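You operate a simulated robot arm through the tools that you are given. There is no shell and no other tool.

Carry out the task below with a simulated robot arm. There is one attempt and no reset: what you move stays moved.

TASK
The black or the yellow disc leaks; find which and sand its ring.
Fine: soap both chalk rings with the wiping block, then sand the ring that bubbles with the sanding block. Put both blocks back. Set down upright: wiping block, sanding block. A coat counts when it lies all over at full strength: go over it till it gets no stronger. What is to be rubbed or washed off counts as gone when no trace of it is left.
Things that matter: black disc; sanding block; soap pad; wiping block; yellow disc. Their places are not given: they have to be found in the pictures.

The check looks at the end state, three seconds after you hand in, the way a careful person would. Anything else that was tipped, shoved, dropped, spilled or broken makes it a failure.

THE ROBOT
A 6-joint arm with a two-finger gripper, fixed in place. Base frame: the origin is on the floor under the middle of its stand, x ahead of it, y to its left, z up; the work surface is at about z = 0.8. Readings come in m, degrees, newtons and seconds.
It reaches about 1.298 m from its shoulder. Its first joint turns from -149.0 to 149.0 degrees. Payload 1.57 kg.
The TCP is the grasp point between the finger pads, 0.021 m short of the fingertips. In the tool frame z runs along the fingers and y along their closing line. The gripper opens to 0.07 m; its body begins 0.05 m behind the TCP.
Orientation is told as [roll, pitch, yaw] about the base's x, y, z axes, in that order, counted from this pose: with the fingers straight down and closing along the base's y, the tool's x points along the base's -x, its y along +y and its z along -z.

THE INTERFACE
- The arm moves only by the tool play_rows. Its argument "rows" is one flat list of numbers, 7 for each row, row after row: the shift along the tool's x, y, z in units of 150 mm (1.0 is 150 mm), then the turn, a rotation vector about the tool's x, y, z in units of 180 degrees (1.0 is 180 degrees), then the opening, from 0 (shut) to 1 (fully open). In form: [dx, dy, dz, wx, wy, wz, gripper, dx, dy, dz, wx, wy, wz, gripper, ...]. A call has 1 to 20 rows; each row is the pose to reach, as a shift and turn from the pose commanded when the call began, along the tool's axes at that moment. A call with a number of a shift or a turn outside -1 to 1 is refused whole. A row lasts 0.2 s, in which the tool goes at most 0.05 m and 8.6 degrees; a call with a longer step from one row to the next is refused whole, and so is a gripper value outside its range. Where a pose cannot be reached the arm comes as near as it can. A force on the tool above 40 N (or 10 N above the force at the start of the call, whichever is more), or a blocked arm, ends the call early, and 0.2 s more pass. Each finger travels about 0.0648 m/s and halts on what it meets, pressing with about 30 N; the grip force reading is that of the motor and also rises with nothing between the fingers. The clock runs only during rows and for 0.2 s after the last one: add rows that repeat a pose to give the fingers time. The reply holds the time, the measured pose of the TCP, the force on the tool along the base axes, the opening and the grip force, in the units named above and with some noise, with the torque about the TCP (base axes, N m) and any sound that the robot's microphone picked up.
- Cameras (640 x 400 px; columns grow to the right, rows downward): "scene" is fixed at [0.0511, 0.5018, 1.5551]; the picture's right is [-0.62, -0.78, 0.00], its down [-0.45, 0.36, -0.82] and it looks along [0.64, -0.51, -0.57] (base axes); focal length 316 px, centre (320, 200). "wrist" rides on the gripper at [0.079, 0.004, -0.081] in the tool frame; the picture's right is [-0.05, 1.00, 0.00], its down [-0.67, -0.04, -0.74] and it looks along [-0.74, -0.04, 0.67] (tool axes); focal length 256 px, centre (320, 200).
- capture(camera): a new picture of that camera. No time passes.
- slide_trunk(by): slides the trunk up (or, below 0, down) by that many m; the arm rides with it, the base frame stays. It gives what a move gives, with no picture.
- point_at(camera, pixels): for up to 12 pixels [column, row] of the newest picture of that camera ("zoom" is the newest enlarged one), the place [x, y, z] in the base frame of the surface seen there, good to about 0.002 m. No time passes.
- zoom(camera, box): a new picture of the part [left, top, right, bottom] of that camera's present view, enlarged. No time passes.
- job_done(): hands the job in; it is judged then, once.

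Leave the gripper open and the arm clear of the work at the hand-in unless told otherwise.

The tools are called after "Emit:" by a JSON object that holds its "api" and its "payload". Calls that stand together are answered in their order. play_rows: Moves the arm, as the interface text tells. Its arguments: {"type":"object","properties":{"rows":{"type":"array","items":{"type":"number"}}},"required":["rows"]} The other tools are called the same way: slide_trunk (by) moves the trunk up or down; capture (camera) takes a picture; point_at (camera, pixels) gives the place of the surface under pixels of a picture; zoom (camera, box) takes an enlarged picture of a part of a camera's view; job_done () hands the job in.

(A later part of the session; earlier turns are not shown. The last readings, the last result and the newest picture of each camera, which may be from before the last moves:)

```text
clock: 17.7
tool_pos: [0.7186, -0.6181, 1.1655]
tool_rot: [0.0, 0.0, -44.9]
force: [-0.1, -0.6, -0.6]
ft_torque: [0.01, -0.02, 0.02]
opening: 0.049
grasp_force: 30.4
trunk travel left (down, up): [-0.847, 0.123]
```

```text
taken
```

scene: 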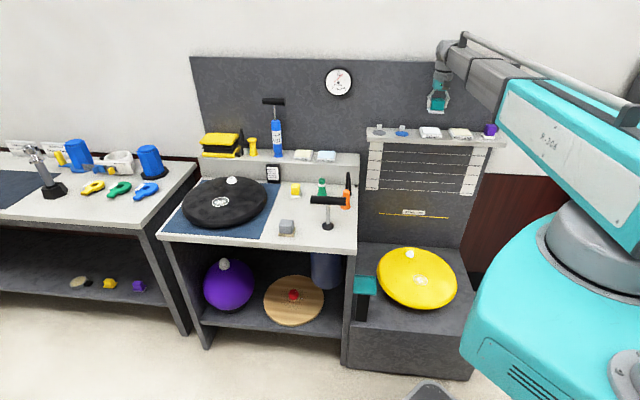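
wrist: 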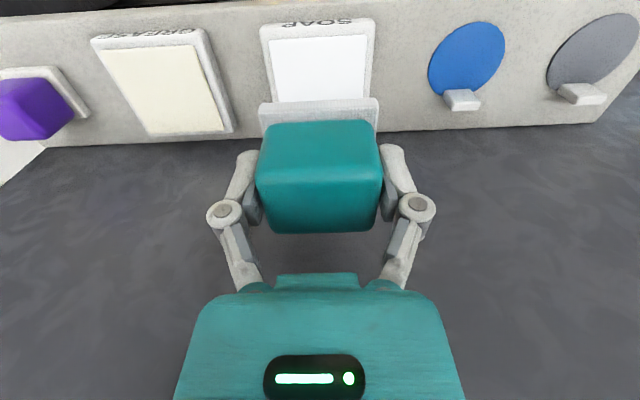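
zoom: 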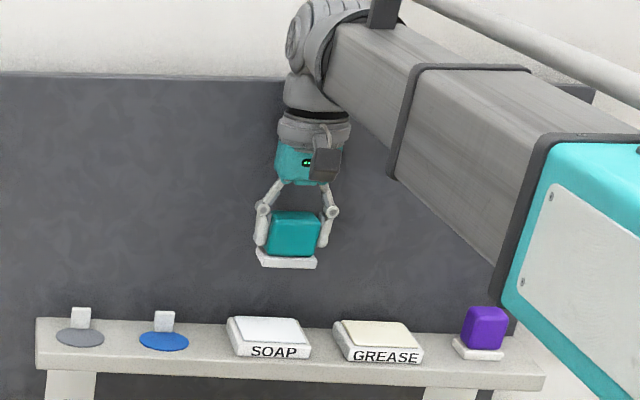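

The block is right above the soap pad with wall clearance. I'll lower 0.07 and then go in small steps, watching the force.

Emit:
{"api": "slide_trunk", "payload": {"by": -0.072}}

Emit:
{"api": "slide_trunk", "payload": {"by": -0.005}}

Emit:
{"api": "capture", "payload": {"camera": "wrist"}}

```text
clock: 18.8
tool_pos: [0.7181, -0.6183, 1.0933]
tool_rot: [0.0, 0.1, -45.0]
force: [0.3, -0.3, -0.6]
ft_torque: [-0.02, 0.0, 0.02]
opening: 0.0488
grasp_force: 29.9
trunk travel left (down, up): [-0.775, 0.195]
```

```text
clock: 19.3
tool_pos: [0.7191, -0.6177, 1.0879]
tool_rot: [0.0, -0.1, -45.0]
force: [0.4, -1.0, -0.5]
ft_torque: [0.0, -0.03, 0.01]
opening: 0.0492
grasp_force: 30.0
trunk travel left (down, up): [-0.77, 0.2]
```

```text
taken
```

wrist: 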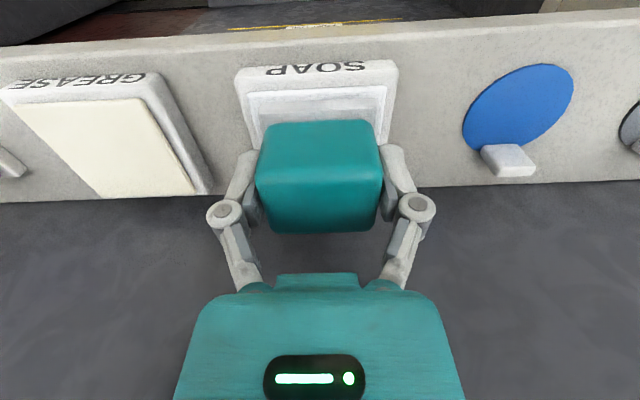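

No contact force yet at z 1.088. I'll keep going in 2 mm and then 1 mm steps.

Emit:
{"api": "slide_trunk", "payload": {"by": -0.002}}

Emit:
{"api": "slide_trunk", "payload": {"by": -0.001}}

Emit:
{"api": "slide_trunk", "payload": {"by": -0.001}}

```text
clock: 19.8
tool_pos: [0.7183, -0.6178, 1.0868]
tool_rot: [0.0, 0.0, -45.0]
force: [-0.2, 0.3, 0.2]
ft_torque: [0.02, 0.02, -0.01]
opening: 0.0492
grasp_force: 29.7
trunk travel left (down, up): [-0.768, 0.202]
```

```text
clock: 20.4
tool_pos: [0.7182, -0.6171, 1.0855]
tool_rot: [0.0, 0.0, -45.0]
force: [0.6, -0.5, 3.2]
ft_torque: [0.04, 0.01, -0.03]
opening: 0.049
grasp_force: 30.2
trunk travel left (down, up): [-0.767, 0.203]
```

```text
clock: 20.9
tool_pos: [0.7177, -0.6172, 1.0861]
tool_rot: [0.0, -0.1, -45.0]
force: [4.4, -3.2, 17.0]
ft_torque: [-0.07, -0.08, -0.02]
opening: 0.0493
grasp_force: 30.1
trunk travel left (down, up): [-0.766, 0.204]
```

That's firm contact at 17 N. I'll hold briefly, then lift and look at the block and pad.

Emit:
{"api": "play_rows", "payload": {"rows": [0, 0, 0, 0, 0, 0, 0, 0, 0, 0, 0, 0, 0, 0, 0, 0, 0, 0, 0, 0, 0]}}

Emit:
{"api": "capture", "payload": {"camera": "wrist"}}

Emit:
{"api": "slide_trunk", "payload": {"by": 0.08}}

Emit:
{"api": "capture", "payload": {"camera": "wrist"}}

Emit:
{"api": "zoom", "payload": {"camera": "scene", "box": [405, 60, 495, 150]}}

```text
clock: 21.7
tool_pos: [0.7166, -0.6178, 1.0851]
tool_rot: [0.1, -0.1, -45.0]
force: [5.3, -4.2, 18.1]
ft_torque: [-0.06, -0.14, -0.02]
opening: 0.0491
grasp_force: 30.4
trunk travel left (down, up): [-0.766, 0.204]
```

```text
taken
```

wrist: 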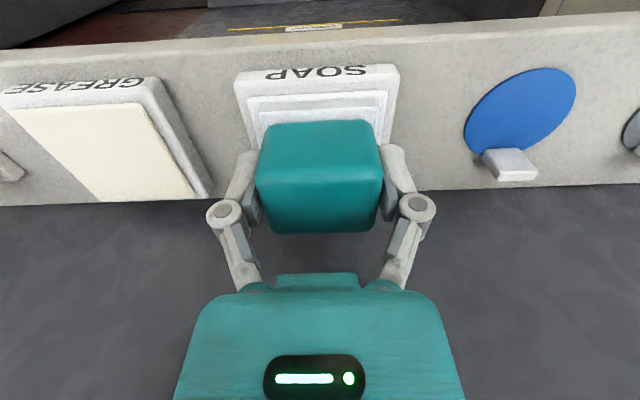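

```text
clock: 22.8
tool_pos: [0.7185, -0.6172, 1.1645]
tool_rot: [0.0, 0.0, -45.0]
force: [-0.6, 0.1, -1.0]
ft_torque: [0.01, -0.01, 0.01]
opening: 0.0492
grasp_force: 29.6
trunk travel left (down, up): [-0.846, 0.124]
```

```text
taken
```

wrist: 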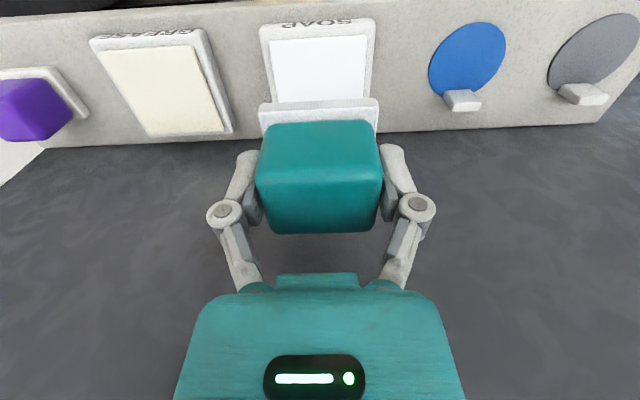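

```text
4.44 times, centred on (450, 105) of scene
```

zoom: 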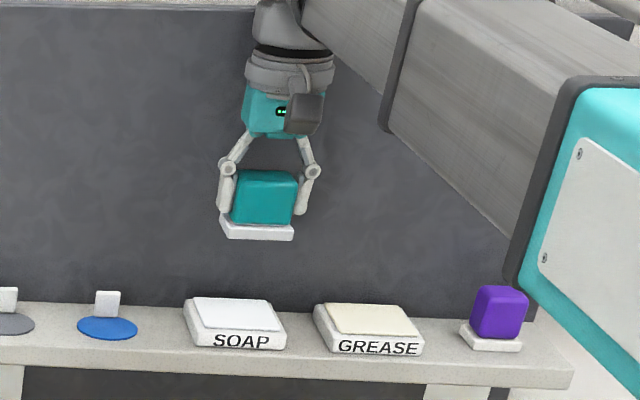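

The soap pad hasn't moved. Next is the yellow ring below, which needs the trunk lowered about 0.65 m. First I'll check how wide the robot body is compared with the yellow disc and its box, and re-measure the yellow ring.

Emit:
{"api": "capture", "payload": {"camera": "scene"}}

Emit:
{"api": "point_at", "payload": {"camera": "scene", "pixels": [[468, 350], [480, 300], [500, 260], [545, 380], [471, 380], [560, 240], [484, 320], [467, 285], [455, 290], [440, 395], [640, 370], [620, 380]]}}

Emit:
{"api": "zoom", "payload": {"camera": "scene", "box": [406, 268, 436, 288]}}

Emit:
{"api": "point_at", "payload": {"camera": "zoom", "pixels": [[201, 200], [423, 262], [283, 150], [343, 315], [311, 233], [240, 158], [395, 185], [230, 285], [405, 300]]}}

```text
taken
```

scene: 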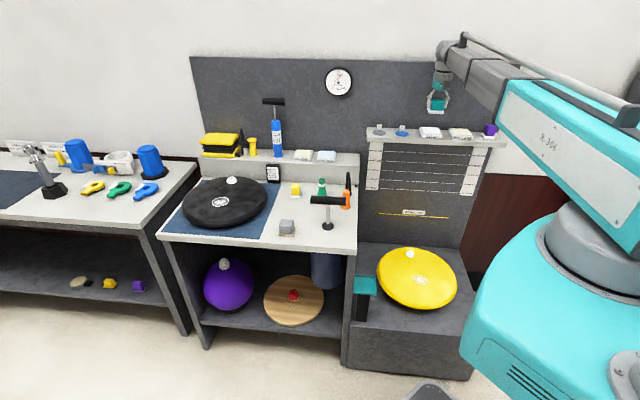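

```text
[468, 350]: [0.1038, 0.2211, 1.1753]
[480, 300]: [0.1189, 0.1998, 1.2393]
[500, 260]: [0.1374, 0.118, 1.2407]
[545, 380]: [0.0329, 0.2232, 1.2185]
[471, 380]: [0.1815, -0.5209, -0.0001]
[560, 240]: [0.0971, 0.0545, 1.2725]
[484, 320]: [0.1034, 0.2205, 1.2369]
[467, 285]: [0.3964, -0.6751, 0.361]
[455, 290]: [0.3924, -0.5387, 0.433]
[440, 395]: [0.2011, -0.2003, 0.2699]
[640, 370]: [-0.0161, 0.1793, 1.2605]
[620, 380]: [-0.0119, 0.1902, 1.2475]
```

```text
16.00 times, centred on (421, 278) of scene
```

zoom: 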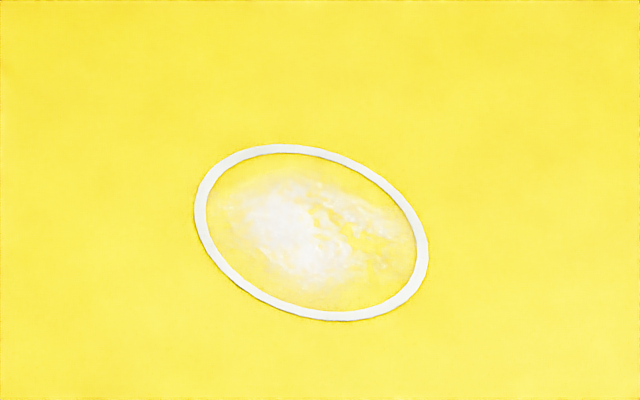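

```text
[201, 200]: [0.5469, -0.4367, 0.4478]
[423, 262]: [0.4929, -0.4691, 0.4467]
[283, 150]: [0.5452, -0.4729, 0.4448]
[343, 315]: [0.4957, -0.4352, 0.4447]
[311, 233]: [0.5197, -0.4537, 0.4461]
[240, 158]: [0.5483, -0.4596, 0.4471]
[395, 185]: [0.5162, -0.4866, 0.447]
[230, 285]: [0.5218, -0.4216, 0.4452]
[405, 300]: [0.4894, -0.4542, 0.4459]
```

The yellow ring is centred at about (0.520, -0.454) with an outer radius of about 33 mm and a top near z 0.446. The robot body stays well inside a 0.25 m radius, clear of the box. I'll back out from over the shelf at this height until I'm above the yellow ring.

Emit:
{"api": "play_rows", "payload": {"rows": [0.214, -0.0205, 0, 0, 0, 0, 0, 0.4275, -0.041, 0, 0, 0, 0, 0, 0.641, -0.0615, 0, 0, 0, 0, 0, 0.855, -0.082, 0, 0, 0, 0, 0]}}

Emit:
{"api": "play_rows", "payload": {"rows": [0.214, -0.0205, 0, 0, 0, 0, 0, 0.4275, -0.041, 0, 0, 0, 0, 0, 0.641, -0.0615, 0, 0, 0, 0, 0, 0.855, -0.082, 0, 0, 0, 0, 0, 0.855, -0.082, 0, 0, 0, 0, 0]}}

Emit:
{"api": "capture", "payload": {"camera": "wrist"}}

Emit:
{"api": "capture", "payload": {"camera": "scene"}}

```text
clock: 23.8
tool_pos: [0.6173, -0.5344, 1.1651]
tool_rot: [0.0, 0.0, -45.0]
force: [-0.1, -0.1, 0.0]
ft_torque: [0.0, 0.02, -0.01]
opening: 0.0492
grasp_force: 29.6
trunk travel left (down, up): [-0.846, 0.124]
```

```text
clock: 25.0
tool_pos: [0.5203, -0.454, 1.1632]
tool_rot: [0.0, 0.0, -45.0]
force: [-0.7, -0.2, -1.2]
ft_torque: [-0.01, 0.01, -0.02]
opening: 0.0491
grasp_force: 30.1
trunk travel left (down, up): [-0.846, 0.124]
```

```text
taken
```

wrist: 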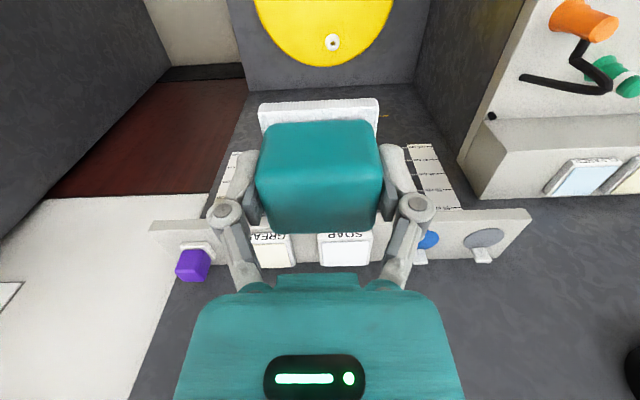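

```text
taken
```

scene: 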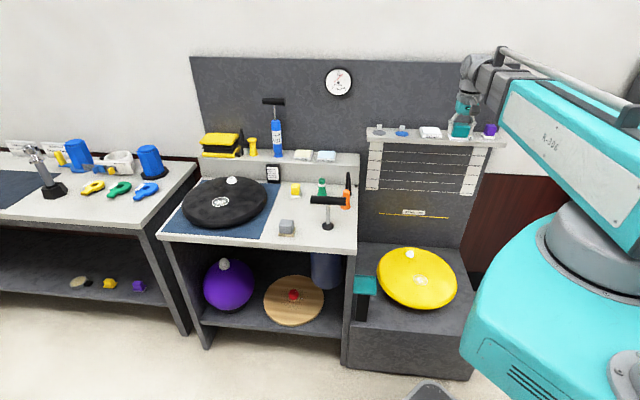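

It's positioned above the yellow ring within reach. I'll lower in two stages to z about 0.60 and check for clearance.

Emit:
{"api": "slide_trunk", "payload": {"by": -0.3}}

Emit:
{"api": "slide_trunk", "payload": {"by": -0.25}}

Emit:
{"api": "capture", "payload": {"camera": "wrist"}}

Emit:
{"api": "capture", "payload": {"camera": "scene"}}

```text
clock: 28.0
tool_pos: [0.5195, -0.4537, 0.8645]
tool_rot: [0.0, 0.0, -45.0]
force: [0.3, -0.5, -0.5]
ft_torque: [0.01, -0.05, 0.04]
opening: 0.0488
grasp_force: 30.2
trunk travel left (down, up): [-0.546, 0.424]
```

```text
clock: 30.6
tool_pos: [0.5194, -0.4542, 0.6142]
tool_rot: [0.1, 0.0, -45.0]
force: [-0.8, -0.9, -0.4]
ft_torque: [0.02, 0.03, 0.03]
opening: 0.049
grasp_force: 29.8
trunk travel left (down, up): [-0.296, 0.674]
```

```text
taken
```

wrist: 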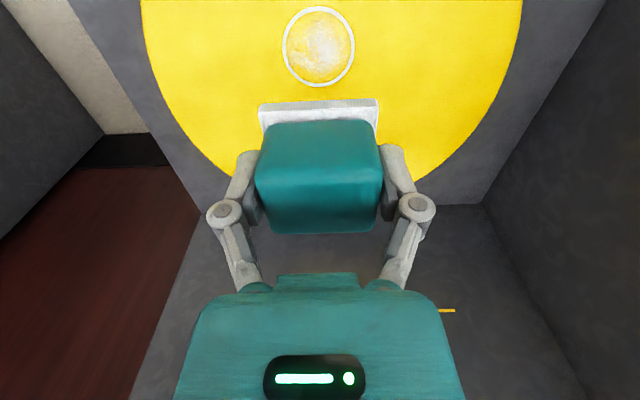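

```text
taken
```

scene: 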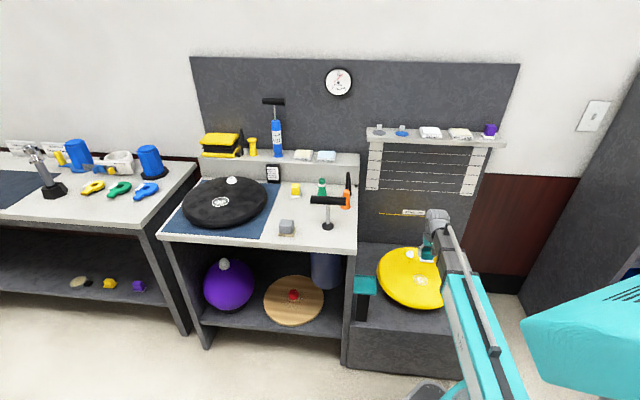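

The ring shows in the wrist view around (318, 46). I'll check its exact centre from here.

Emit:
{"api": "point_at", "payload": {"camera": "wrist", "pixels": [[285, 46], [353, 46], [319, 9], [318, 84], [318, 46], [294, 20], [344, 20], [293, 70], [343, 70]]}}

Emit:
{"api": "zoom", "payload": {"camera": "wrist", "box": [260, 0, 380, 95]}}

```text
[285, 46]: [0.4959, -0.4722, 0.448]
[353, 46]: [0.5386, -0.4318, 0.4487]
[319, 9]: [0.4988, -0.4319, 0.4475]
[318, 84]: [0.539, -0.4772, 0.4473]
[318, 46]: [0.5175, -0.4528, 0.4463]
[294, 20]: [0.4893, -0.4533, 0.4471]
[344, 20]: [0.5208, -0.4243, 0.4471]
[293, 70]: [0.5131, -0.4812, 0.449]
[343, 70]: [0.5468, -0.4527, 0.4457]
```

```text
4.21 times, centred on (320, 48) of wrist
```

zoom: 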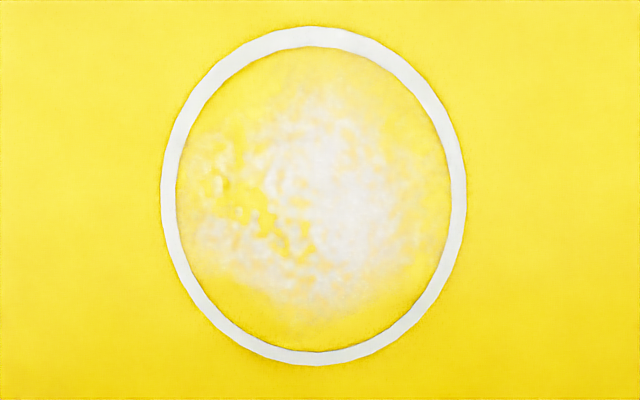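

My tool is within 1.5 mm of the ring centre at (0.518, -0.453). I'll lower to just above the disc, then step into contact.

Emit:
{"api": "slide_trunk", "payload": {"by": -0.125}}

Emit:
{"api": "slide_trunk", "payload": {"by": -0.004}}

Emit:
{"api": "slide_trunk", "payload": {"by": -0.002}}

```text
clock: 32.1
tool_pos: [0.5203, -0.4539, 0.4894]
tool_rot: [0.0, 0.0, -45.0]
force: [-0.1, -0.9, 0.0]
ft_torque: [-0.01, 0.03, 0.01]
opening: 0.0487
grasp_force: 29.9
trunk travel left (down, up): [-0.171, 0.799]
```

```text
clock: 32.7
tool_pos: [0.519, -0.4534, 0.4843]
tool_rot: [-0.1, 0.0, -45.0]
force: [-0.4, 0.7, -0.2]
ft_torque: [0.03, 0.03, -0.03]
opening: 0.0492
grasp_force: 30.5
trunk travel left (down, up): [-0.167, 0.803]
```

```text
clock: 33.2
tool_pos: [0.5197, -0.4546, 0.4833]
tool_rot: [0.0, 0.0, -45.0]
force: [0.1, 0.5, -0.8]
ft_torque: [-0.01, 0.03, -0.04]
opening: 0.049
grasp_force: 29.8
trunk travel left (down, up): [-0.165, 0.805]
```

No contact yet. I'll keep going in 1 mm steps.

Emit:
{"api": "slide_trunk", "payload": {"by": -0.001}}

Emit:
{"api": "slide_trunk", "payload": {"by": -0.001}}

```text
clock: 33.7
tool_pos: [0.5204, -0.4546, 0.4828]
tool_rot: [-0.1, 0.1, -45.0]
force: [-0.1, 0.3, -1.0]
ft_torque: [0.02, 0.01, 0.03]
opening: 0.0491
grasp_force: 30.3
trunk travel left (down, up): [-0.164, 0.806]
```

```text
clock: 34.2
tool_pos: [0.5186, -0.4547, 0.4812]
tool_rot: [0.1, -0.1, -45.1]
force: [0.5, -0.3, 1.6]
ft_torque: [0.01, -0.03, 0.01]
opening: 0.0491
grasp_force: 30.3
trunk travel left (down, up): [-0.163, 0.807]
```

Emit:
{"api": "slide_trunk", "payload": {"by": -0.0007}}

```text
clock: 34.7
tool_pos: [0.5201, -0.4545, 0.4807]
tool_rot: [0.0, -0.1, -45.1]
force: [2.5, -1.4, 13.2]
ft_torque: [-0.02, -0.01, 0.02]
opening: 0.0489
grasp_force: 29.7
trunk travel left (down, up): [-0.162, 0.808]
```

That's contact at 13 N over the ring. I'll make a gentle first back-and-forth along the closing direction (±12 mm) and watch the force.

Emit:
{"api": "play_rows", "payload": {"rows": [0, 0.04, 0, 0, 0, 0, 0, 0, 0.08, 0, 0, 0, 0, 0, 0, 0.04, 0, 0, 0, 0, 0, 0, 0, 0, 0, 0, 0, 0, 0, -0.04, 0, 0, 0, 0, 0, 0, -0.08, 0, 0, 0, 0, 0, 0, -0.04, 0, 0, 0, 0, 0, 0, 0, 0, 0, 0, 0, 0]}}

Emit:
{"api": "capture", "payload": {"camera": "wrist"}}

Emit:
{"api": "zoom", "payload": {"camera": "scene", "box": [370, 220, 490, 320]}}

```text
clock: 36.5
tool_pos: [0.5187, -0.4546, 0.4801]
tool_rot: [-0.1, 0.0, -45.0]
force: [-5.1, -4.3, 8.8]
ft_torque: [-0.09, 0.14, 0.02]
opening: 0.0489
grasp_force: 30.1
trunk travel left (down, up): [-0.162, 0.808]
```

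```text
taken
```

wrist: 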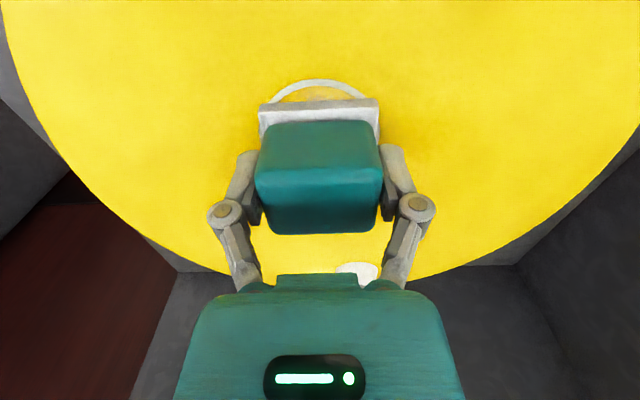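

```text
4.00 times, centred on (430, 270) of scene
```

zoom: 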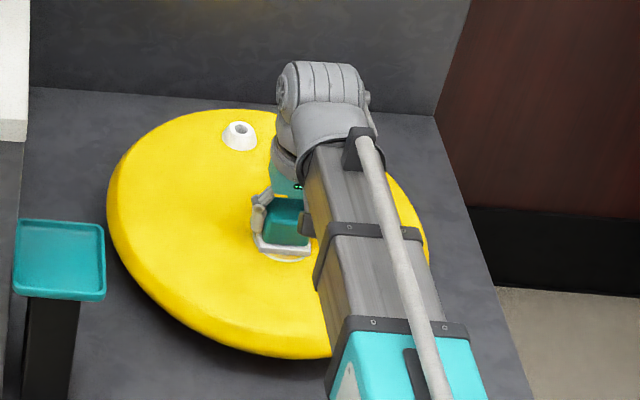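

Friction is about 0.75 of the normal load and everything is steady. Next is a full raster over the ring area.

Emit:
{"api": "play_rows", "payload": {"rows": [0.06, 0, 0, 0, 0, 0, 0, 0.12, 0, 0, 0, 0, 0, 0, 0.12, 0.08, 0, 0, 0, 0, 0, 0.12, 0, 0, 0, 0, 0, 0, 0.12, -0.08, 0, 0, 0, 0, 0, 0.06, -0.08, 0, 0, 0, 0, 0, 0.0133, -0.08, 0, 0, 0, 0, 0, 0.0133, 0, 0, 0, 0, 0, 0, 0.0133, 0.08, 0, 0, 0, 0, 0, -0.04, 0.08, 0, 0, 0, 0, 0, -0.0933, 0.08, 0, 0, 0, 0, 0, -0.0933, 0, 0, 0, 0, 0, 0, -0.0933, -0.08, 0, 0, 0, 0, 0, -0.0933, 0, 0, 0, 0, 0, 0, -0.04, 0, 0, 0, 0, 0, 0, 0.0133, 0, 0, 0, 0, 0, 0, 0.0667, 0, 0, 0, 0, 0, 0, 0.12, 0, 0, 0, 0, 0, 0, 0.06, 0, 0, 0, 0, 0, 0, 0, 0, 0, 0, 0, 0, 0]}}

Emit:
{"api": "capture", "payload": {"camera": "wrist"}}

```text
clock: 40.7
tool_pos: [0.5187, -0.4537, 0.4808]
tool_rot: [0.0, -0.1, -45.0]
force: [-1.4, 1.7, 3.3]
ft_torque: [0.05, 0.07, 0.0]
opening: 0.049
grasp_force: 29.8
trunk travel left (down, up): [-0.162, 0.808]
```

```text
taken
```

wrist: 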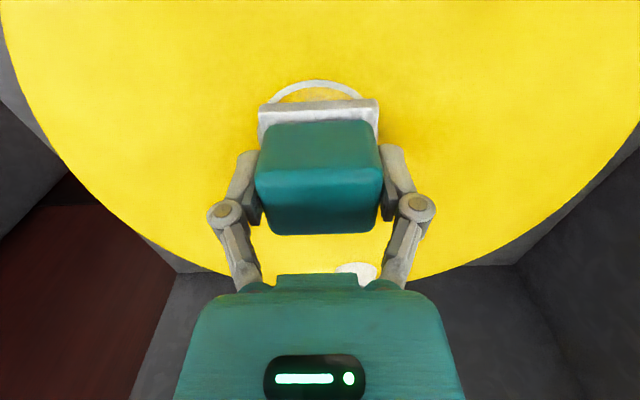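

The normal load has eased to 3 N. I'll lift about 12 cm to look at the ring.

Emit:
{"api": "slide_trunk", "payload": {"by": 0.13}}

Emit:
{"api": "capture", "payload": {"camera": "wrist"}}

Emit:
{"api": "zoom", "payload": {"camera": "wrist", "box": [260, 0, 380, 95]}}

```text
clock: 42.3
tool_pos: [0.5198, -0.4535, 0.6119]
tool_rot: [0.1, 0.1, -45.0]
force: [0.8, -0.8, -1.1]
ft_torque: [-0.04, 0.01, -0.02]
opening: 0.0491
grasp_force: 30.2
trunk travel left (down, up): [-0.292, 0.678]
```

```text
taken
```

wrist: 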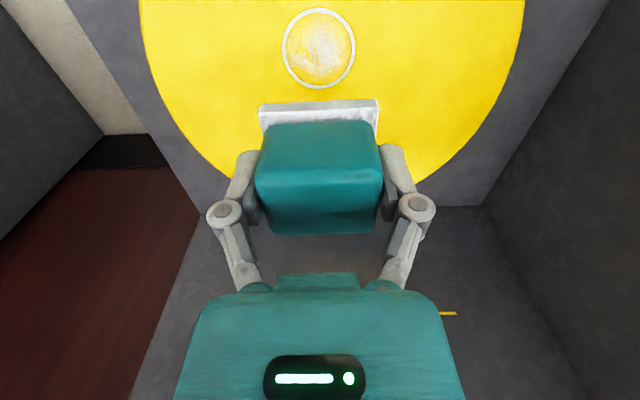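

```text
4.21 times, centred on (320, 48) of wrist
```

zoom: 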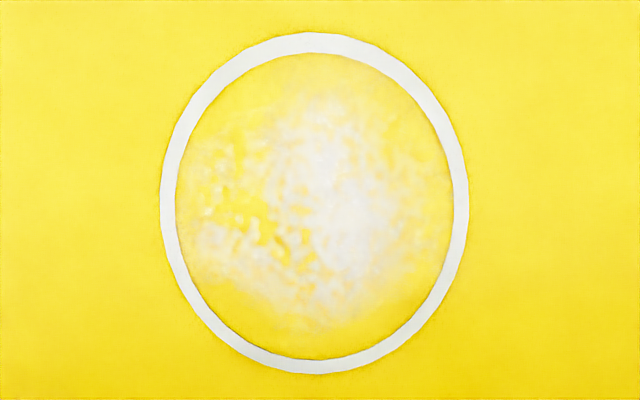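

The ring looks almost unchanged; a faint coat may be hard to see. I'll look closer at both halves, and also see whether the block's face shows soap.

Emit:
{"api": "zoom", "payload": {"camera": "wrist", "box": [280, 5, 360, 55]}}

Emit:
{"api": "zoom", "payload": {"camera": "wrist", "box": [280, 45, 360, 95]}}

Emit:
{"api": "zoom", "payload": {"camera": "wrist", "box": [250, 95, 390, 180]}}

Emit:
{"api": "zoom", "payload": {"camera": "scene", "box": [370, 220, 490, 320]}}

```text
8.00 times, centred on (320, 30) of wrist
```

zoom: 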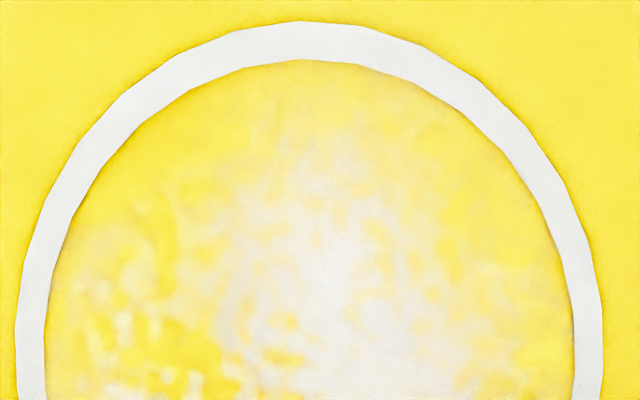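

```text
8.00 times, centred on (320, 70) of wrist
```

zoom: 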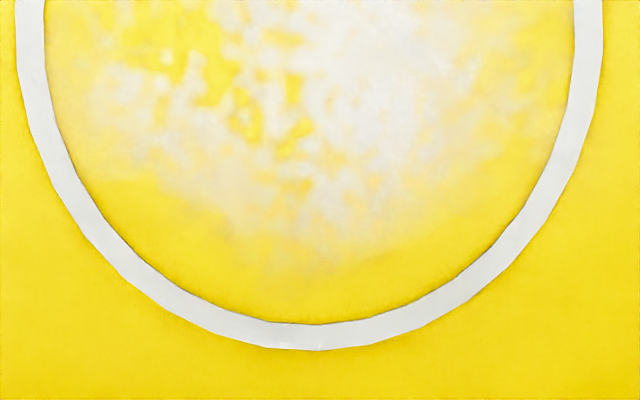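

```text
4.57 times, centred on (320, 138) of wrist
```

zoom: 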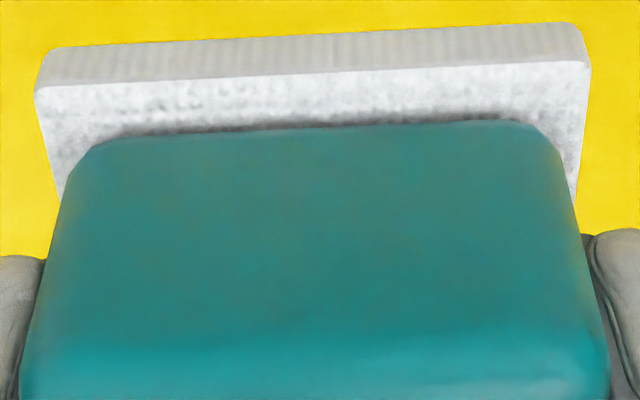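

```text
4.00 times, centred on (430, 270) of scene
```

zoom: 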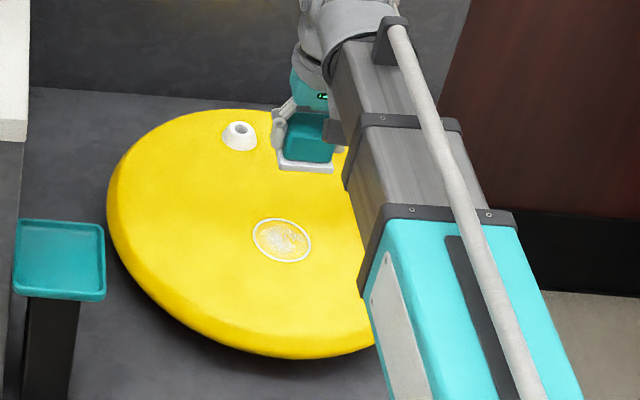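

I'll compare with the same scene zoom used before wiping.

Emit:
{"api": "zoom", "payload": {"camera": "scene", "box": [406, 268, 436, 288]}}

```text
16.00 times, centred on (421, 278) of scene
```

zoom: 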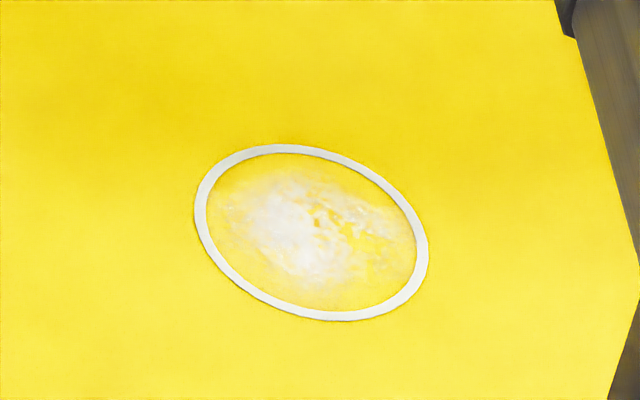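

The ring hasn't moved, and the inside looks a touch whiter than before, so a thin coat may be building. I'll press again with about 10 N and do more passes, then compare.

Emit:
{"api": "slide_trunk", "payload": {"by": -0.13}}

Emit:
{"api": "slide_trunk", "payload": {"by": -0.0007}}

```text
clock: 43.9
tool_pos: [0.5193, -0.4539, 0.4807]
tool_rot: [0.1, 0.0, -45.1]
force: [1.6, -0.5, 2.4]
ft_torque: [-0.01, -0.02, -0.02]
opening: 0.0492
grasp_force: 30.6
trunk travel left (down, up): [-0.162, 0.808]
```

```text
clock: 44.4
tool_pos: [0.5188, -0.4532, 0.4803]
tool_rot: [0.0, -0.2, -44.9]
force: [1.3, -2.1, 13.9]
ft_torque: [-0.01, -0.02, -0.04]
opening: 0.0492
grasp_force: 29.4
trunk travel left (down, up): [-0.161, 0.809]
```

Emit:
{"api": "play_rows", "payload": {"rows": [0.06, 0, 0, 0, 0, 0, 0, 0.12, 0, 0, 0, 0, 0, 0, 0.12, 0.08, 0, 0, 0, 0, 0, 0.12, 0, 0, 0, 0, 0, 0, 0.12, -0.08, 0, 0, 0, 0, 0, 0.06, -0.08, 0, 0, 0, 0, 0, 0.0133, -0.08, 0, 0, 0, 0, 0, 0.0133, 0, 0, 0, 0, 0, 0, 0.0133, 0.08, 0, 0, 0, 0, 0, -0.04, 0.08, 0, 0, 0, 0, 0, -0.0933, 0.08, 0, 0, 0, 0, 0, -0.0933, 0, 0, 0, 0, 0, 0, -0.0933, -0.08, 0, 0, 0, 0, 0, -0.0933, 0, 0, 0, 0, 0, 0, -0.04, 0, 0, 0, 0, 0, 0, 0.0133, 0, 0, 0, 0, 0, 0, 0.0667, 0, 0, 0, 0, 0, 0, 0.12, 0, 0, 0, 0, 0, 0, 0.06, 0, 0, 0, 0, 0, 0, 0, 0, 0, 0, 0, 0, 0]}}

Emit:
{"api": "slide_trunk", "payload": {"by": -0.0005}}

```text
clock: 48.6
tool_pos: [0.519, -0.4525, 0.4805]
tool_rot: [-0.1, 0.0, -45.0]
force: [-2.8, 3.3, 6.0]
ft_torque: [0.05, 0.06, 0.03]
opening: 0.0492
grasp_force: 30.1
trunk travel left (down, up): [-0.161, 0.809]
```

```text
clock: 49.1
tool_pos: [0.5193, -0.4529, 0.4806]
tool_rot: [-0.1, 0.0, -45.0]
force: [-3.4, 3.1, 12.0]
ft_torque: [0.13, 0.11, -0.01]
opening: 0.0493
grasp_force: 30.2
trunk travel left (down, up): [-0.161, 0.809]
```

Load is back at 12 N. One more raster, then lift and compare.

Emit:
{"api": "play_rows", "payload": {"rows": [0.06, 0, 0, 0, 0, 0, 0, 0.12, 0, 0, 0, 0, 0, 0, 0.12, 0.08, 0, 0, 0, 0, 0, 0.12, 0, 0, 0, 0, 0, 0, 0.12, -0.08, 0, 0, 0, 0, 0, 0.06, -0.08, 0, 0, 0, 0, 0, 0.0133, -0.08, 0, 0, 0, 0, 0, 0.0133, 0, 0, 0, 0, 0, 0, 0.0133, 0.08, 0, 0, 0, 0, 0, -0.04, 0.08, 0, 0, 0, 0, 0, -0.0933, 0.08, 0, 0, 0, 0, 0, -0.0933, 0, 0, 0, 0, 0, 0, -0.0933, -0.08, 0, 0, 0, 0, 0, -0.0933, 0, 0, 0, 0, 0, 0, -0.04, 0, 0, 0, 0, 0, 0, 0.0133, 0, 0, 0, 0, 0, 0, 0.0667, 0, 0, 0, 0, 0, 0, 0.12, 0, 0, 0, 0, 0, 0, 0.06, 0, 0, 0, 0, 0, 0, 0, 0, 0, 0, 0, 0, 0]}}

Emit:
{"api": "slide_trunk", "payload": {"by": 0.131}}

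Emit:
{"api": "capture", "payload": {"camera": "wrist"}}

Emit:
{"api": "zoom", "payload": {"camera": "scene", "box": [406, 268, 436, 288]}}

Emit:
{"api": "zoom", "payload": {"camera": "wrist", "box": [260, 0, 380, 95]}}

```text
clock: 53.3
tool_pos: [0.519, -0.4535, 0.48]
tool_rot: [0.0, 0.0, -45.0]
force: [-3.3, 3.7, 5.3]
ft_torque: [0.07, 0.06, 0.0]
opening: 0.049
grasp_force: 29.8
trunk travel left (down, up): [-0.161, 0.809]
```

```text
clock: 54.9
tool_pos: [0.5199, -0.4546, 0.6099]
tool_rot: [0.1, -0.1, -44.9]
force: [0.6, 0.1, -1.1]
ft_torque: [-0.01, 0.02, 0.01]
opening: 0.0492
grasp_force: 30.2
trunk travel left (down, up): [-0.292, 0.678]
```

```text
taken
```

wrist: 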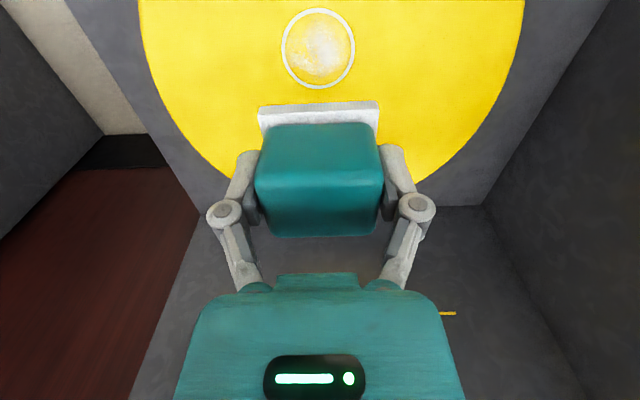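

```text
16.00 times, centred on (421, 278) of scene
```

zoom: 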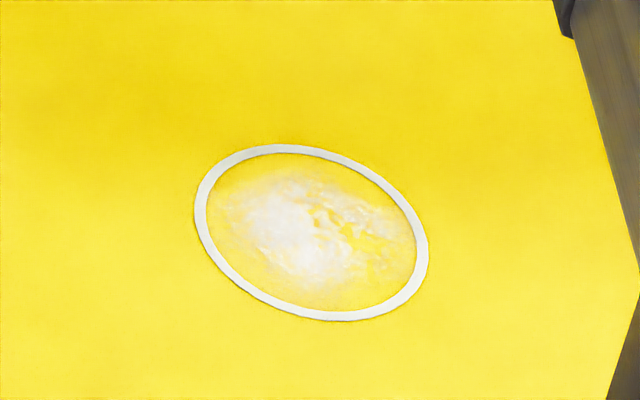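

```text
4.21 times, centred on (320, 48) of wrist
```

zoom: 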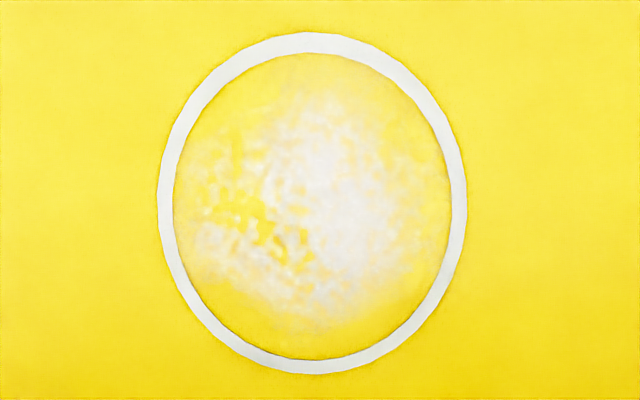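

The inside is slightly whiter with fewer yellow blotches, but it's subtle. I'll wait a few seconds to see whether bubbles appear or anything changes.

Emit:
{"api": "play_rows", "payload": {"rows": [0, 0, 0, 0, 0, 0, 0, 0, 0, 0, 0, 0, 0, 0, 0, 0, 0, 0, 0, 0, 0, 0, 0, 0, 0, 0, 0, 0, 0, 0, 0, 0, 0, 0, 0, 0, 0, 0, 0, 0, 0, 0, 0, 0, 0, 0, 0, 0, 0, 0, 0, 0, 0, 0, 0, 0, 0, 0, 0, 0, 0, 0, 0, 0, 0, 0, 0, 0, 0, 0, 0, 0, 0, 0, 0, 0, 0, 0, 0, 0, 0, 0, 0, 0, 0, 0, 0, 0, 0, 0, 0, 0, 0, 0, 0, 0, 0, 0, 0, 0, 0, 0, 0, 0, 0]}}

Emit:
{"api": "zoom", "payload": {"camera": "wrist", "box": [260, 0, 380, 95]}}

Emit:
{"api": "zoom", "payload": {"camera": "scene", "box": [406, 268, 436, 288]}}

Emit:
{"api": "zoom", "payload": {"camera": "scene", "box": [205, 190, 235, 210]}}

```text
clock: 58.1
tool_pos: [0.5207, -0.4528, 0.6108]
tool_rot: [0.0, 0.0, -45.0]
force: [-0.7, 0.7, -0.3]
ft_torque: [-0.01, -0.02, 0.01]
opening: 0.0491
grasp_force: 30.5
trunk travel left (down, up): [-0.292, 0.678]
```

```text
4.21 times, centred on (320, 48) of wrist
```

zoom: 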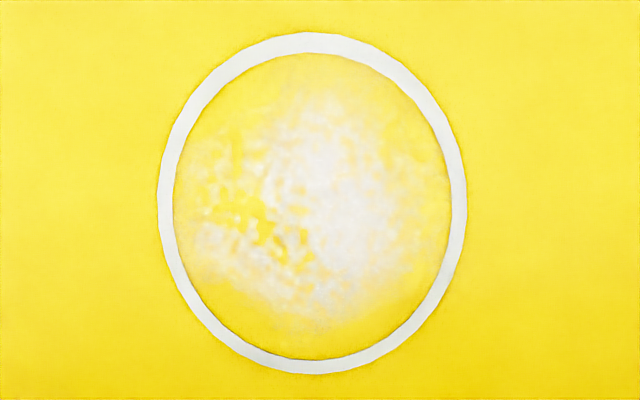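

```text
16.00 times, centred on (421, 278) of scene
```

zoom: 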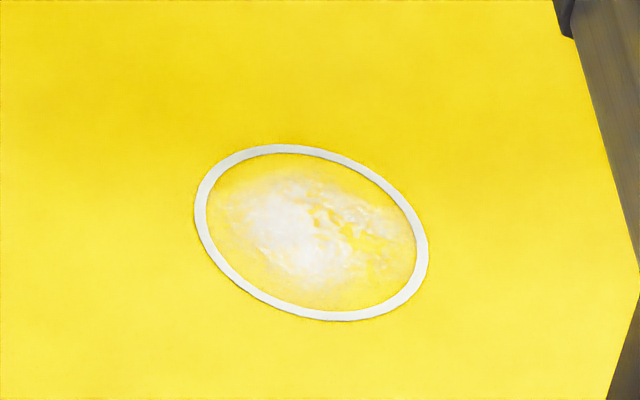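

```text
16.00 times, centred on (220, 200) of scene
```

zoom: 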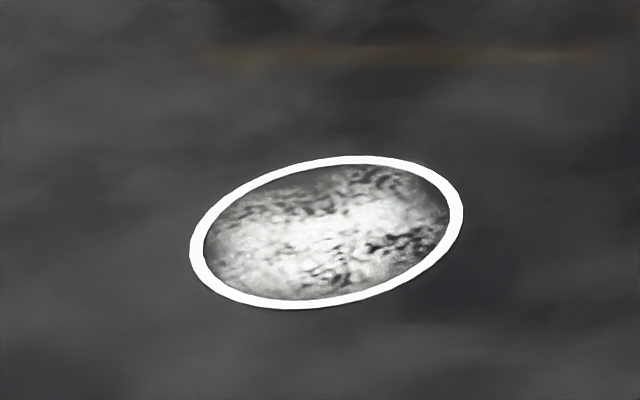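

Nothing has changed with time. White soap should show better on black, so I'll reload the block with a proper rub on the soap pad, then wipe the black ring and compare. First up to z 1.165, then back over the soap pad.

Emit:
{"api": "slide_trunk", "payload": {"by": 0.3}}

Emit:
{"api": "slide_trunk", "payload": {"by": 0.254}}

Emit:
{"api": "play_rows", "payload": {"rows": [-0.214, 0.0205, 0, 0, 0, 0, 0, -0.4275, 0.041, 0, 0, 0, 0, 0, -0.641, 0.0615, 0, 0, 0, 0, 0, -0.855, 0.082, 0, 0, 0, 0, 0]}}

Emit:
{"api": "play_rows", "payload": {"rows": [-0.214, 0.0205, 0, 0, 0, 0, 0, -0.4275, 0.041, 0, 0, 0, 0, 0, -0.641, 0.0615, 0, 0, 0, 0, 0, -0.855, 0.082, 0, 0, 0, 0, 0, -0.855, 0.082, 0, 0, 0, 0, 0]}}

Emit:
{"api": "capture", "payload": {"camera": "wrist"}}

Emit:
{"api": "zoom", "payload": {"camera": "scene", "box": [415, 70, 475, 140]}}

```text
clock: 61.1
tool_pos: [0.5198, -0.4529, 0.9097]
tool_rot: [0.0, 0.0, -45.1]
force: [-0.9, 0.2, -0.8]
ft_torque: [-0.01, 0.06, 0.0]
opening: 0.0492
grasp_force: 29.8
trunk travel left (down, up): [-0.592, 0.378]
```

```text
clock: 63.7
tool_pos: [0.5193, -0.454, 1.1647]
tool_rot: [0.1, 0.0, -45.0]
force: [0.2, -0.5, -0.3]
ft_torque: [0.0, 0.04, 0.02]
opening: 0.0491
grasp_force: 30.3
trunk travel left (down, up): [-0.846, 0.124]
```

```text
clock: 64.7
tool_pos: [0.6213, -0.5364, 1.1643]
tool_rot: [-0.1, 0.0, -45.0]
force: [0.2, 0.6, -0.8]
ft_torque: [-0.02, 0.03, 0.02]
opening: 0.0489
grasp_force: 30.3
trunk travel left (down, up): [-0.846, 0.124]
```

```text
clock: 65.9
tool_pos: [0.7183, -0.6168, 1.1641]
tool_rot: [-0.1, -0.1, -45.0]
force: [-0.3, 0.0, 0.3]
ft_torque: [-0.05, 0.01, -0.01]
opening: 0.0493
grasp_force: 29.6
trunk travel left (down, up): [-0.846, 0.124]
```

```text
taken
```

wrist: 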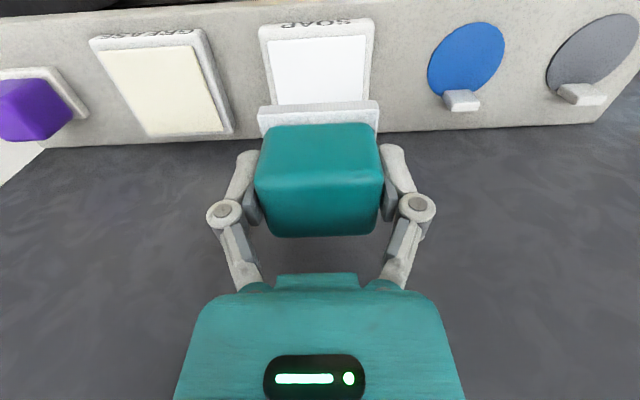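

```text
5.71 times, centred on (445, 105) of scene
```

zoom: 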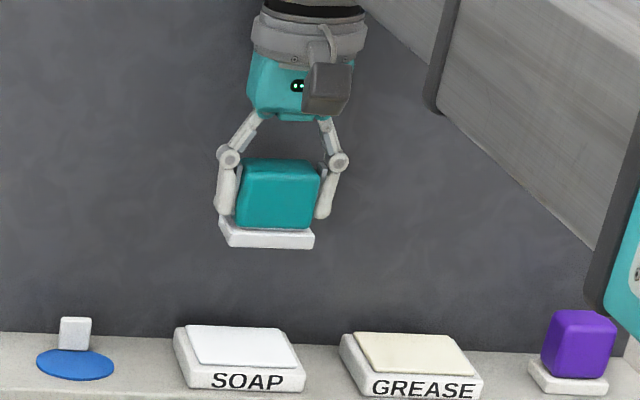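

The block has shifted slightly in the grip but is firm. I'll press the soap pad again, longer this time, with a very small rub.

Emit:
{"api": "slide_trunk", "payload": {"by": -0.078}}

Emit:
{"api": "slide_trunk", "payload": {"by": -0.001}}

Emit:
{"api": "slide_trunk", "payload": {"by": -0.001}}

```text
clock: 67.1
tool_pos: [0.7187, -0.6182, 1.0861]
tool_rot: [-0.1, 0.0, -45.0]
force: [0.2, 0.2, -0.8]
ft_torque: [0.0, 0.01, -0.02]
opening: 0.0493
grasp_force: 30.1
trunk travel left (down, up): [-0.768, 0.202]
```

```text
clock: 67.6
tool_pos: [0.7177, -0.6174, 1.0838]
tool_rot: [0.0, 0.0, -45.2]
force: [-0.4, -0.1, -0.4]
ft_torque: [-0.01, 0.0, 0.01]
opening: 0.0491
grasp_force: 30.1
trunk travel left (down, up): [-0.767, 0.203]
```

```text
clock: 68.1
tool_pos: [0.7172, -0.6172, 1.0837]
tool_rot: [0.0, 0.0, -45.0]
force: [1.3, 0.8, -1.8]
ft_torque: [0.03, -0.03, 0.01]
opening: 0.0491
grasp_force: 30.2
trunk travel left (down, up): [-0.766, 0.204]
```

Emit:
{"api": "slide_trunk", "payload": {"by": -0.001}}

Emit:
{"api": "slide_trunk", "payload": {"by": -0.0007}}

```text
clock: 68.6
tool_pos: [0.7183, -0.6177, 1.083]
tool_rot: [0.0, 0.1, -44.9]
force: [1.6, -1.2, 5.6]
ft_torque: [-0.03, -0.05, 0.01]
opening: 0.0493
grasp_force: 29.9
trunk travel left (down, up): [-0.765, 0.205]
```

```text
clock: 69.1
tool_pos: [0.7185, -0.6182, 1.0847]
tool_rot: [-0.1, -0.1, -44.9]
force: [4.9, -3.5, 15.9]
ft_torque: [-0.07, -0.12, 0.03]
opening: 0.0492
grasp_force: 30.4
trunk travel left (down, up): [-0.764, 0.206]
```

It's pressed at 16 N. I'll do a tiny ±3 mm rub along the closing direction, then lift.

Emit:
{"api": "play_rows", "payload": {"rows": [0, 0.01, 0, 0, 0, 0, 0, 0, 0.02, 0, 0, 0, 0, 0, 0, 0, 0, 0, 0, 0, 0, 0, -0.02, 0, 0, 0, 0, 0, 0, -0.01, 0, 0, 0, 0, 0, 0, 0, 0, 0, 0, 0, 0, 0, 0, 0, 0, 0, 0, 0]}}

Emit:
{"api": "slide_trunk", "payload": {"by": 0.08}}

Emit:
{"api": "capture", "payload": {"camera": "wrist"}}

Emit:
{"api": "capture", "payload": {"camera": "scene"}}

Emit:
{"api": "zoom", "payload": {"camera": "wrist", "box": [240, 5, 400, 125]}}

```text
clock: 70.7
tool_pos: [0.7165, -0.617, 1.0838]
tool_rot: [0.0, 0.1, -45.0]
force: [-2.8, -1.5, 9.8]
ft_torque: [-0.02, 0.1, 0.03]
opening: 0.0491
grasp_force: 30.3
trunk travel left (down, up): [-0.764, 0.206]
```

```text
clock: 71.9
tool_pos: [0.7181, -0.6176, 1.1633]
tool_rot: [0.0, -0.1, -45.0]
force: [-0.1, 0.3, -0.7]
ft_torque: [0.01, 0.05, 0.03]
opening: 0.0493
grasp_force: 30.1
trunk travel left (down, up): [-0.844, 0.126]
```

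```text
taken
```

wrist: 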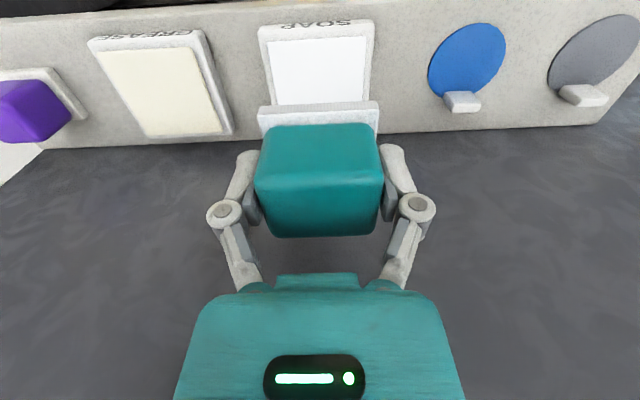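

```text
taken
```

scene: 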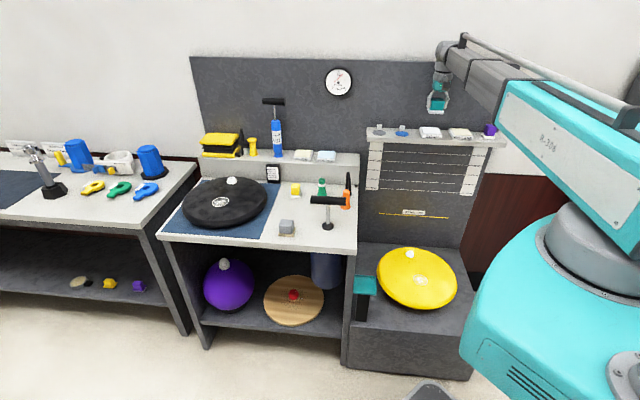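

```text
3.33 times, centred on (320, 65) of wrist
```

zoom: 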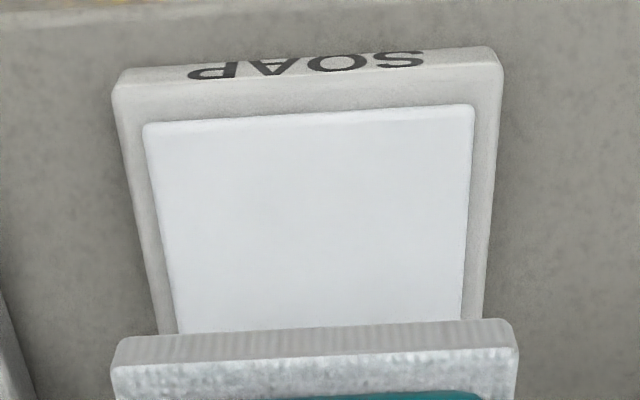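

The soap pad is still in place. Next I'll measure the black ring precisely before going there.

Emit:
{"api": "zoom", "payload": {"camera": "scene", "box": [205, 190, 235, 210]}}

Emit:
{"api": "point_at", "payload": {"camera": "zoom", "pixels": [[197, 240], [456, 208], [352, 158], [300, 302], [326, 230], [250, 185], [425, 168], [222, 285], [410, 275]]}}

```text
16.00 times, centred on (220, 200) of scene
```

zoom: 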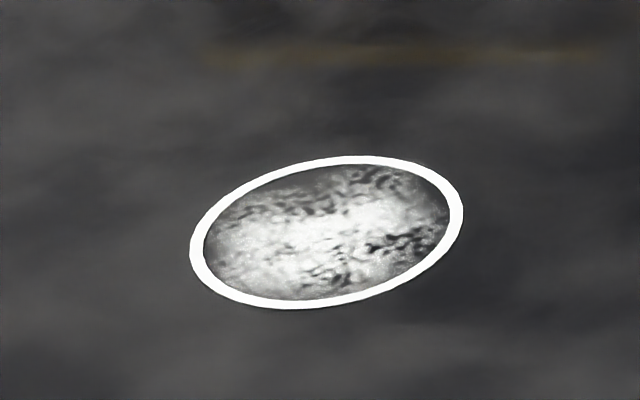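

```text
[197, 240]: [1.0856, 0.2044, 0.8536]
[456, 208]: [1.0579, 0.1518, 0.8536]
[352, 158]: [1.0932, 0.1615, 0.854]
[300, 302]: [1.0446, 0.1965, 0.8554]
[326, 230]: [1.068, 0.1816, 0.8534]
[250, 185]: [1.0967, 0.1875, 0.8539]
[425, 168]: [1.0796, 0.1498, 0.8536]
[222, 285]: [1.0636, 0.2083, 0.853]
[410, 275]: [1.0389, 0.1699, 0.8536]
```

The black ring centre is about (1.070, 0.179), z 0.854. I'll travel there in six equal calls at this height, passing well clear of the air pump.

Emit:
{"api": "play_rows", "payload": {"rows": [0.0875, 0.2255, 0, 0, 0, 0, 0, 0.175, 0.451, 0, 0, 0, 0, 0, 0.2625, 0.6765, 0, 0, 0, 0, 0, 0.35, 0.902, 0, 0, 0, 0, 0]}}

Emit:
{"api": "play_rows", "payload": {"rows": [0.0875, 0.2255, 0, 0, 0, 0, 0, 0.175, 0.451, 0, 0, 0, 0, 0, 0.2625, 0.6765, 0, 0, 0, 0, 0, 0.35, 0.902, 0, 0, 0, 0, 0]}}

Emit:
{"api": "play_rows", "payload": {"rows": [0.0875, 0.2255, 0, 0, 0, 0, 0, 0.175, 0.451, 0, 0, 0, 0, 0, 0.2625, 0.6765, 0, 0, 0, 0, 0, 0.35, 0.902, 0, 0, 0, 0, 0]}}

Emit:
{"api": "play_rows", "payload": {"rows": [0.0875, 0.2255, 0, 0, 0, 0, 0, 0.175, 0.451, 0, 0, 0, 0, 0, 0.2625, 0.6765, 0, 0, 0, 0, 0, 0.35, 0.902, 0, 0, 0, 0, 0]}}

Emit:
{"api": "play_rows", "payload": {"rows": [0.0875, 0.2255, 0, 0, 0, 0, 0, 0.175, 0.451, 0, 0, 0, 0, 0, 0.2625, 0.6765, 0, 0, 0, 0, 0, 0.35, 0.902, 0, 0, 0, 0, 0]}}

Emit:
{"api": "play_rows", "payload": {"rows": [0.0875, 0.2255, 0, 0, 0, 0, 0, 0.175, 0.451, 0, 0, 0, 0, 0, 0.2625, 0.6765, 0, 0, 0, 0, 0, 0.35, 0.902, 0, 0, 0, 0, 0, 0.35, 0.902, 0, 0, 0, 0, 0]}}

Emit:
{"api": "capture", "payload": {"camera": "wrist"}}

Emit:
{"api": "capture", "payload": {"camera": "scene"}}

```text
clock: 72.9
tool_pos: [0.777, -0.4834, 1.1627]
tool_rot: [0.0, -0.1, -45.0]
force: [0.0, 0.1, -0.4]
ft_torque: [0.03, -0.01, 0.02]
opening: 0.0489
grasp_force: 29.9
trunk travel left (down, up): [-0.844, 0.126]
```

```text
clock: 73.9
tool_pos: [0.8354, -0.352, 1.1626]
tool_rot: [0.0, 0.0, -45.0]
force: [-0.2, -0.1, -0.7]
ft_torque: [-0.02, 0.05, -0.04]
opening: 0.0492
grasp_force: 29.9
trunk travel left (down, up): [-0.844, 0.126]
```

```text
clock: 74.9
tool_pos: [0.8942, -0.2185, 1.1622]
tool_rot: [0.0, 0.0, -44.9]
force: [0.3, -0.8, -1.0]
ft_torque: [0.0, 0.0, 0.01]
opening: 0.0489
grasp_force: 30.3
trunk travel left (down, up): [-0.844, 0.126]
```

```text
clock: 75.9
tool_pos: [0.9534, -0.0836, 1.1623]
tool_rot: [0.0, 0.1, -44.9]
force: [0.9, -0.6, -0.4]
ft_torque: [-0.01, 0.0, -0.01]
opening: 0.049
grasp_force: 30.1
trunk travel left (down, up): [-0.844, 0.126]
```

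```text
clock: 76.9
tool_pos: [1.0123, 0.0479, 1.163]
tool_rot: [0.0, 0.1, -44.9]
force: [-0.3, -0.2, -1.1]
ft_torque: [-0.01, -0.02, 0.02]
opening: 0.0491
grasp_force: 30.1
trunk travel left (down, up): [-0.844, 0.126]
```

```text
clock: 78.1
tool_pos: [1.0703, 0.1795, 1.1616]
tool_rot: [0.0, -0.1, -45.0]
force: [-0.6, 0.2, -0.2]
ft_torque: [-0.03, -0.02, -0.04]
opening: 0.0491
grasp_force: 29.6
trunk travel left (down, up): [-0.844, 0.126]
```

```text
taken
```

wrist: 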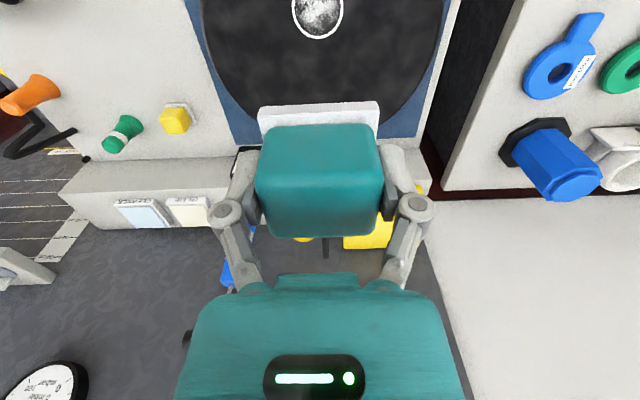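

```text
taken
```

scene: 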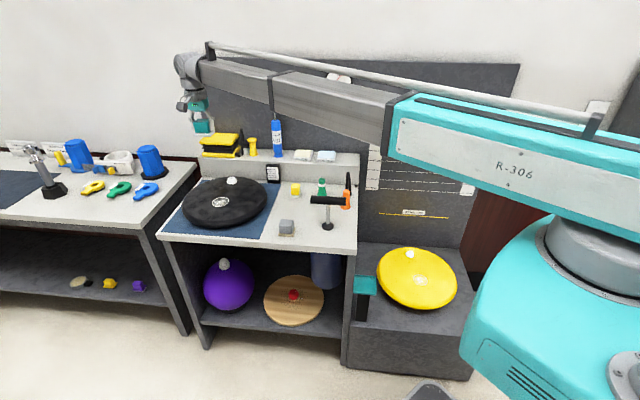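

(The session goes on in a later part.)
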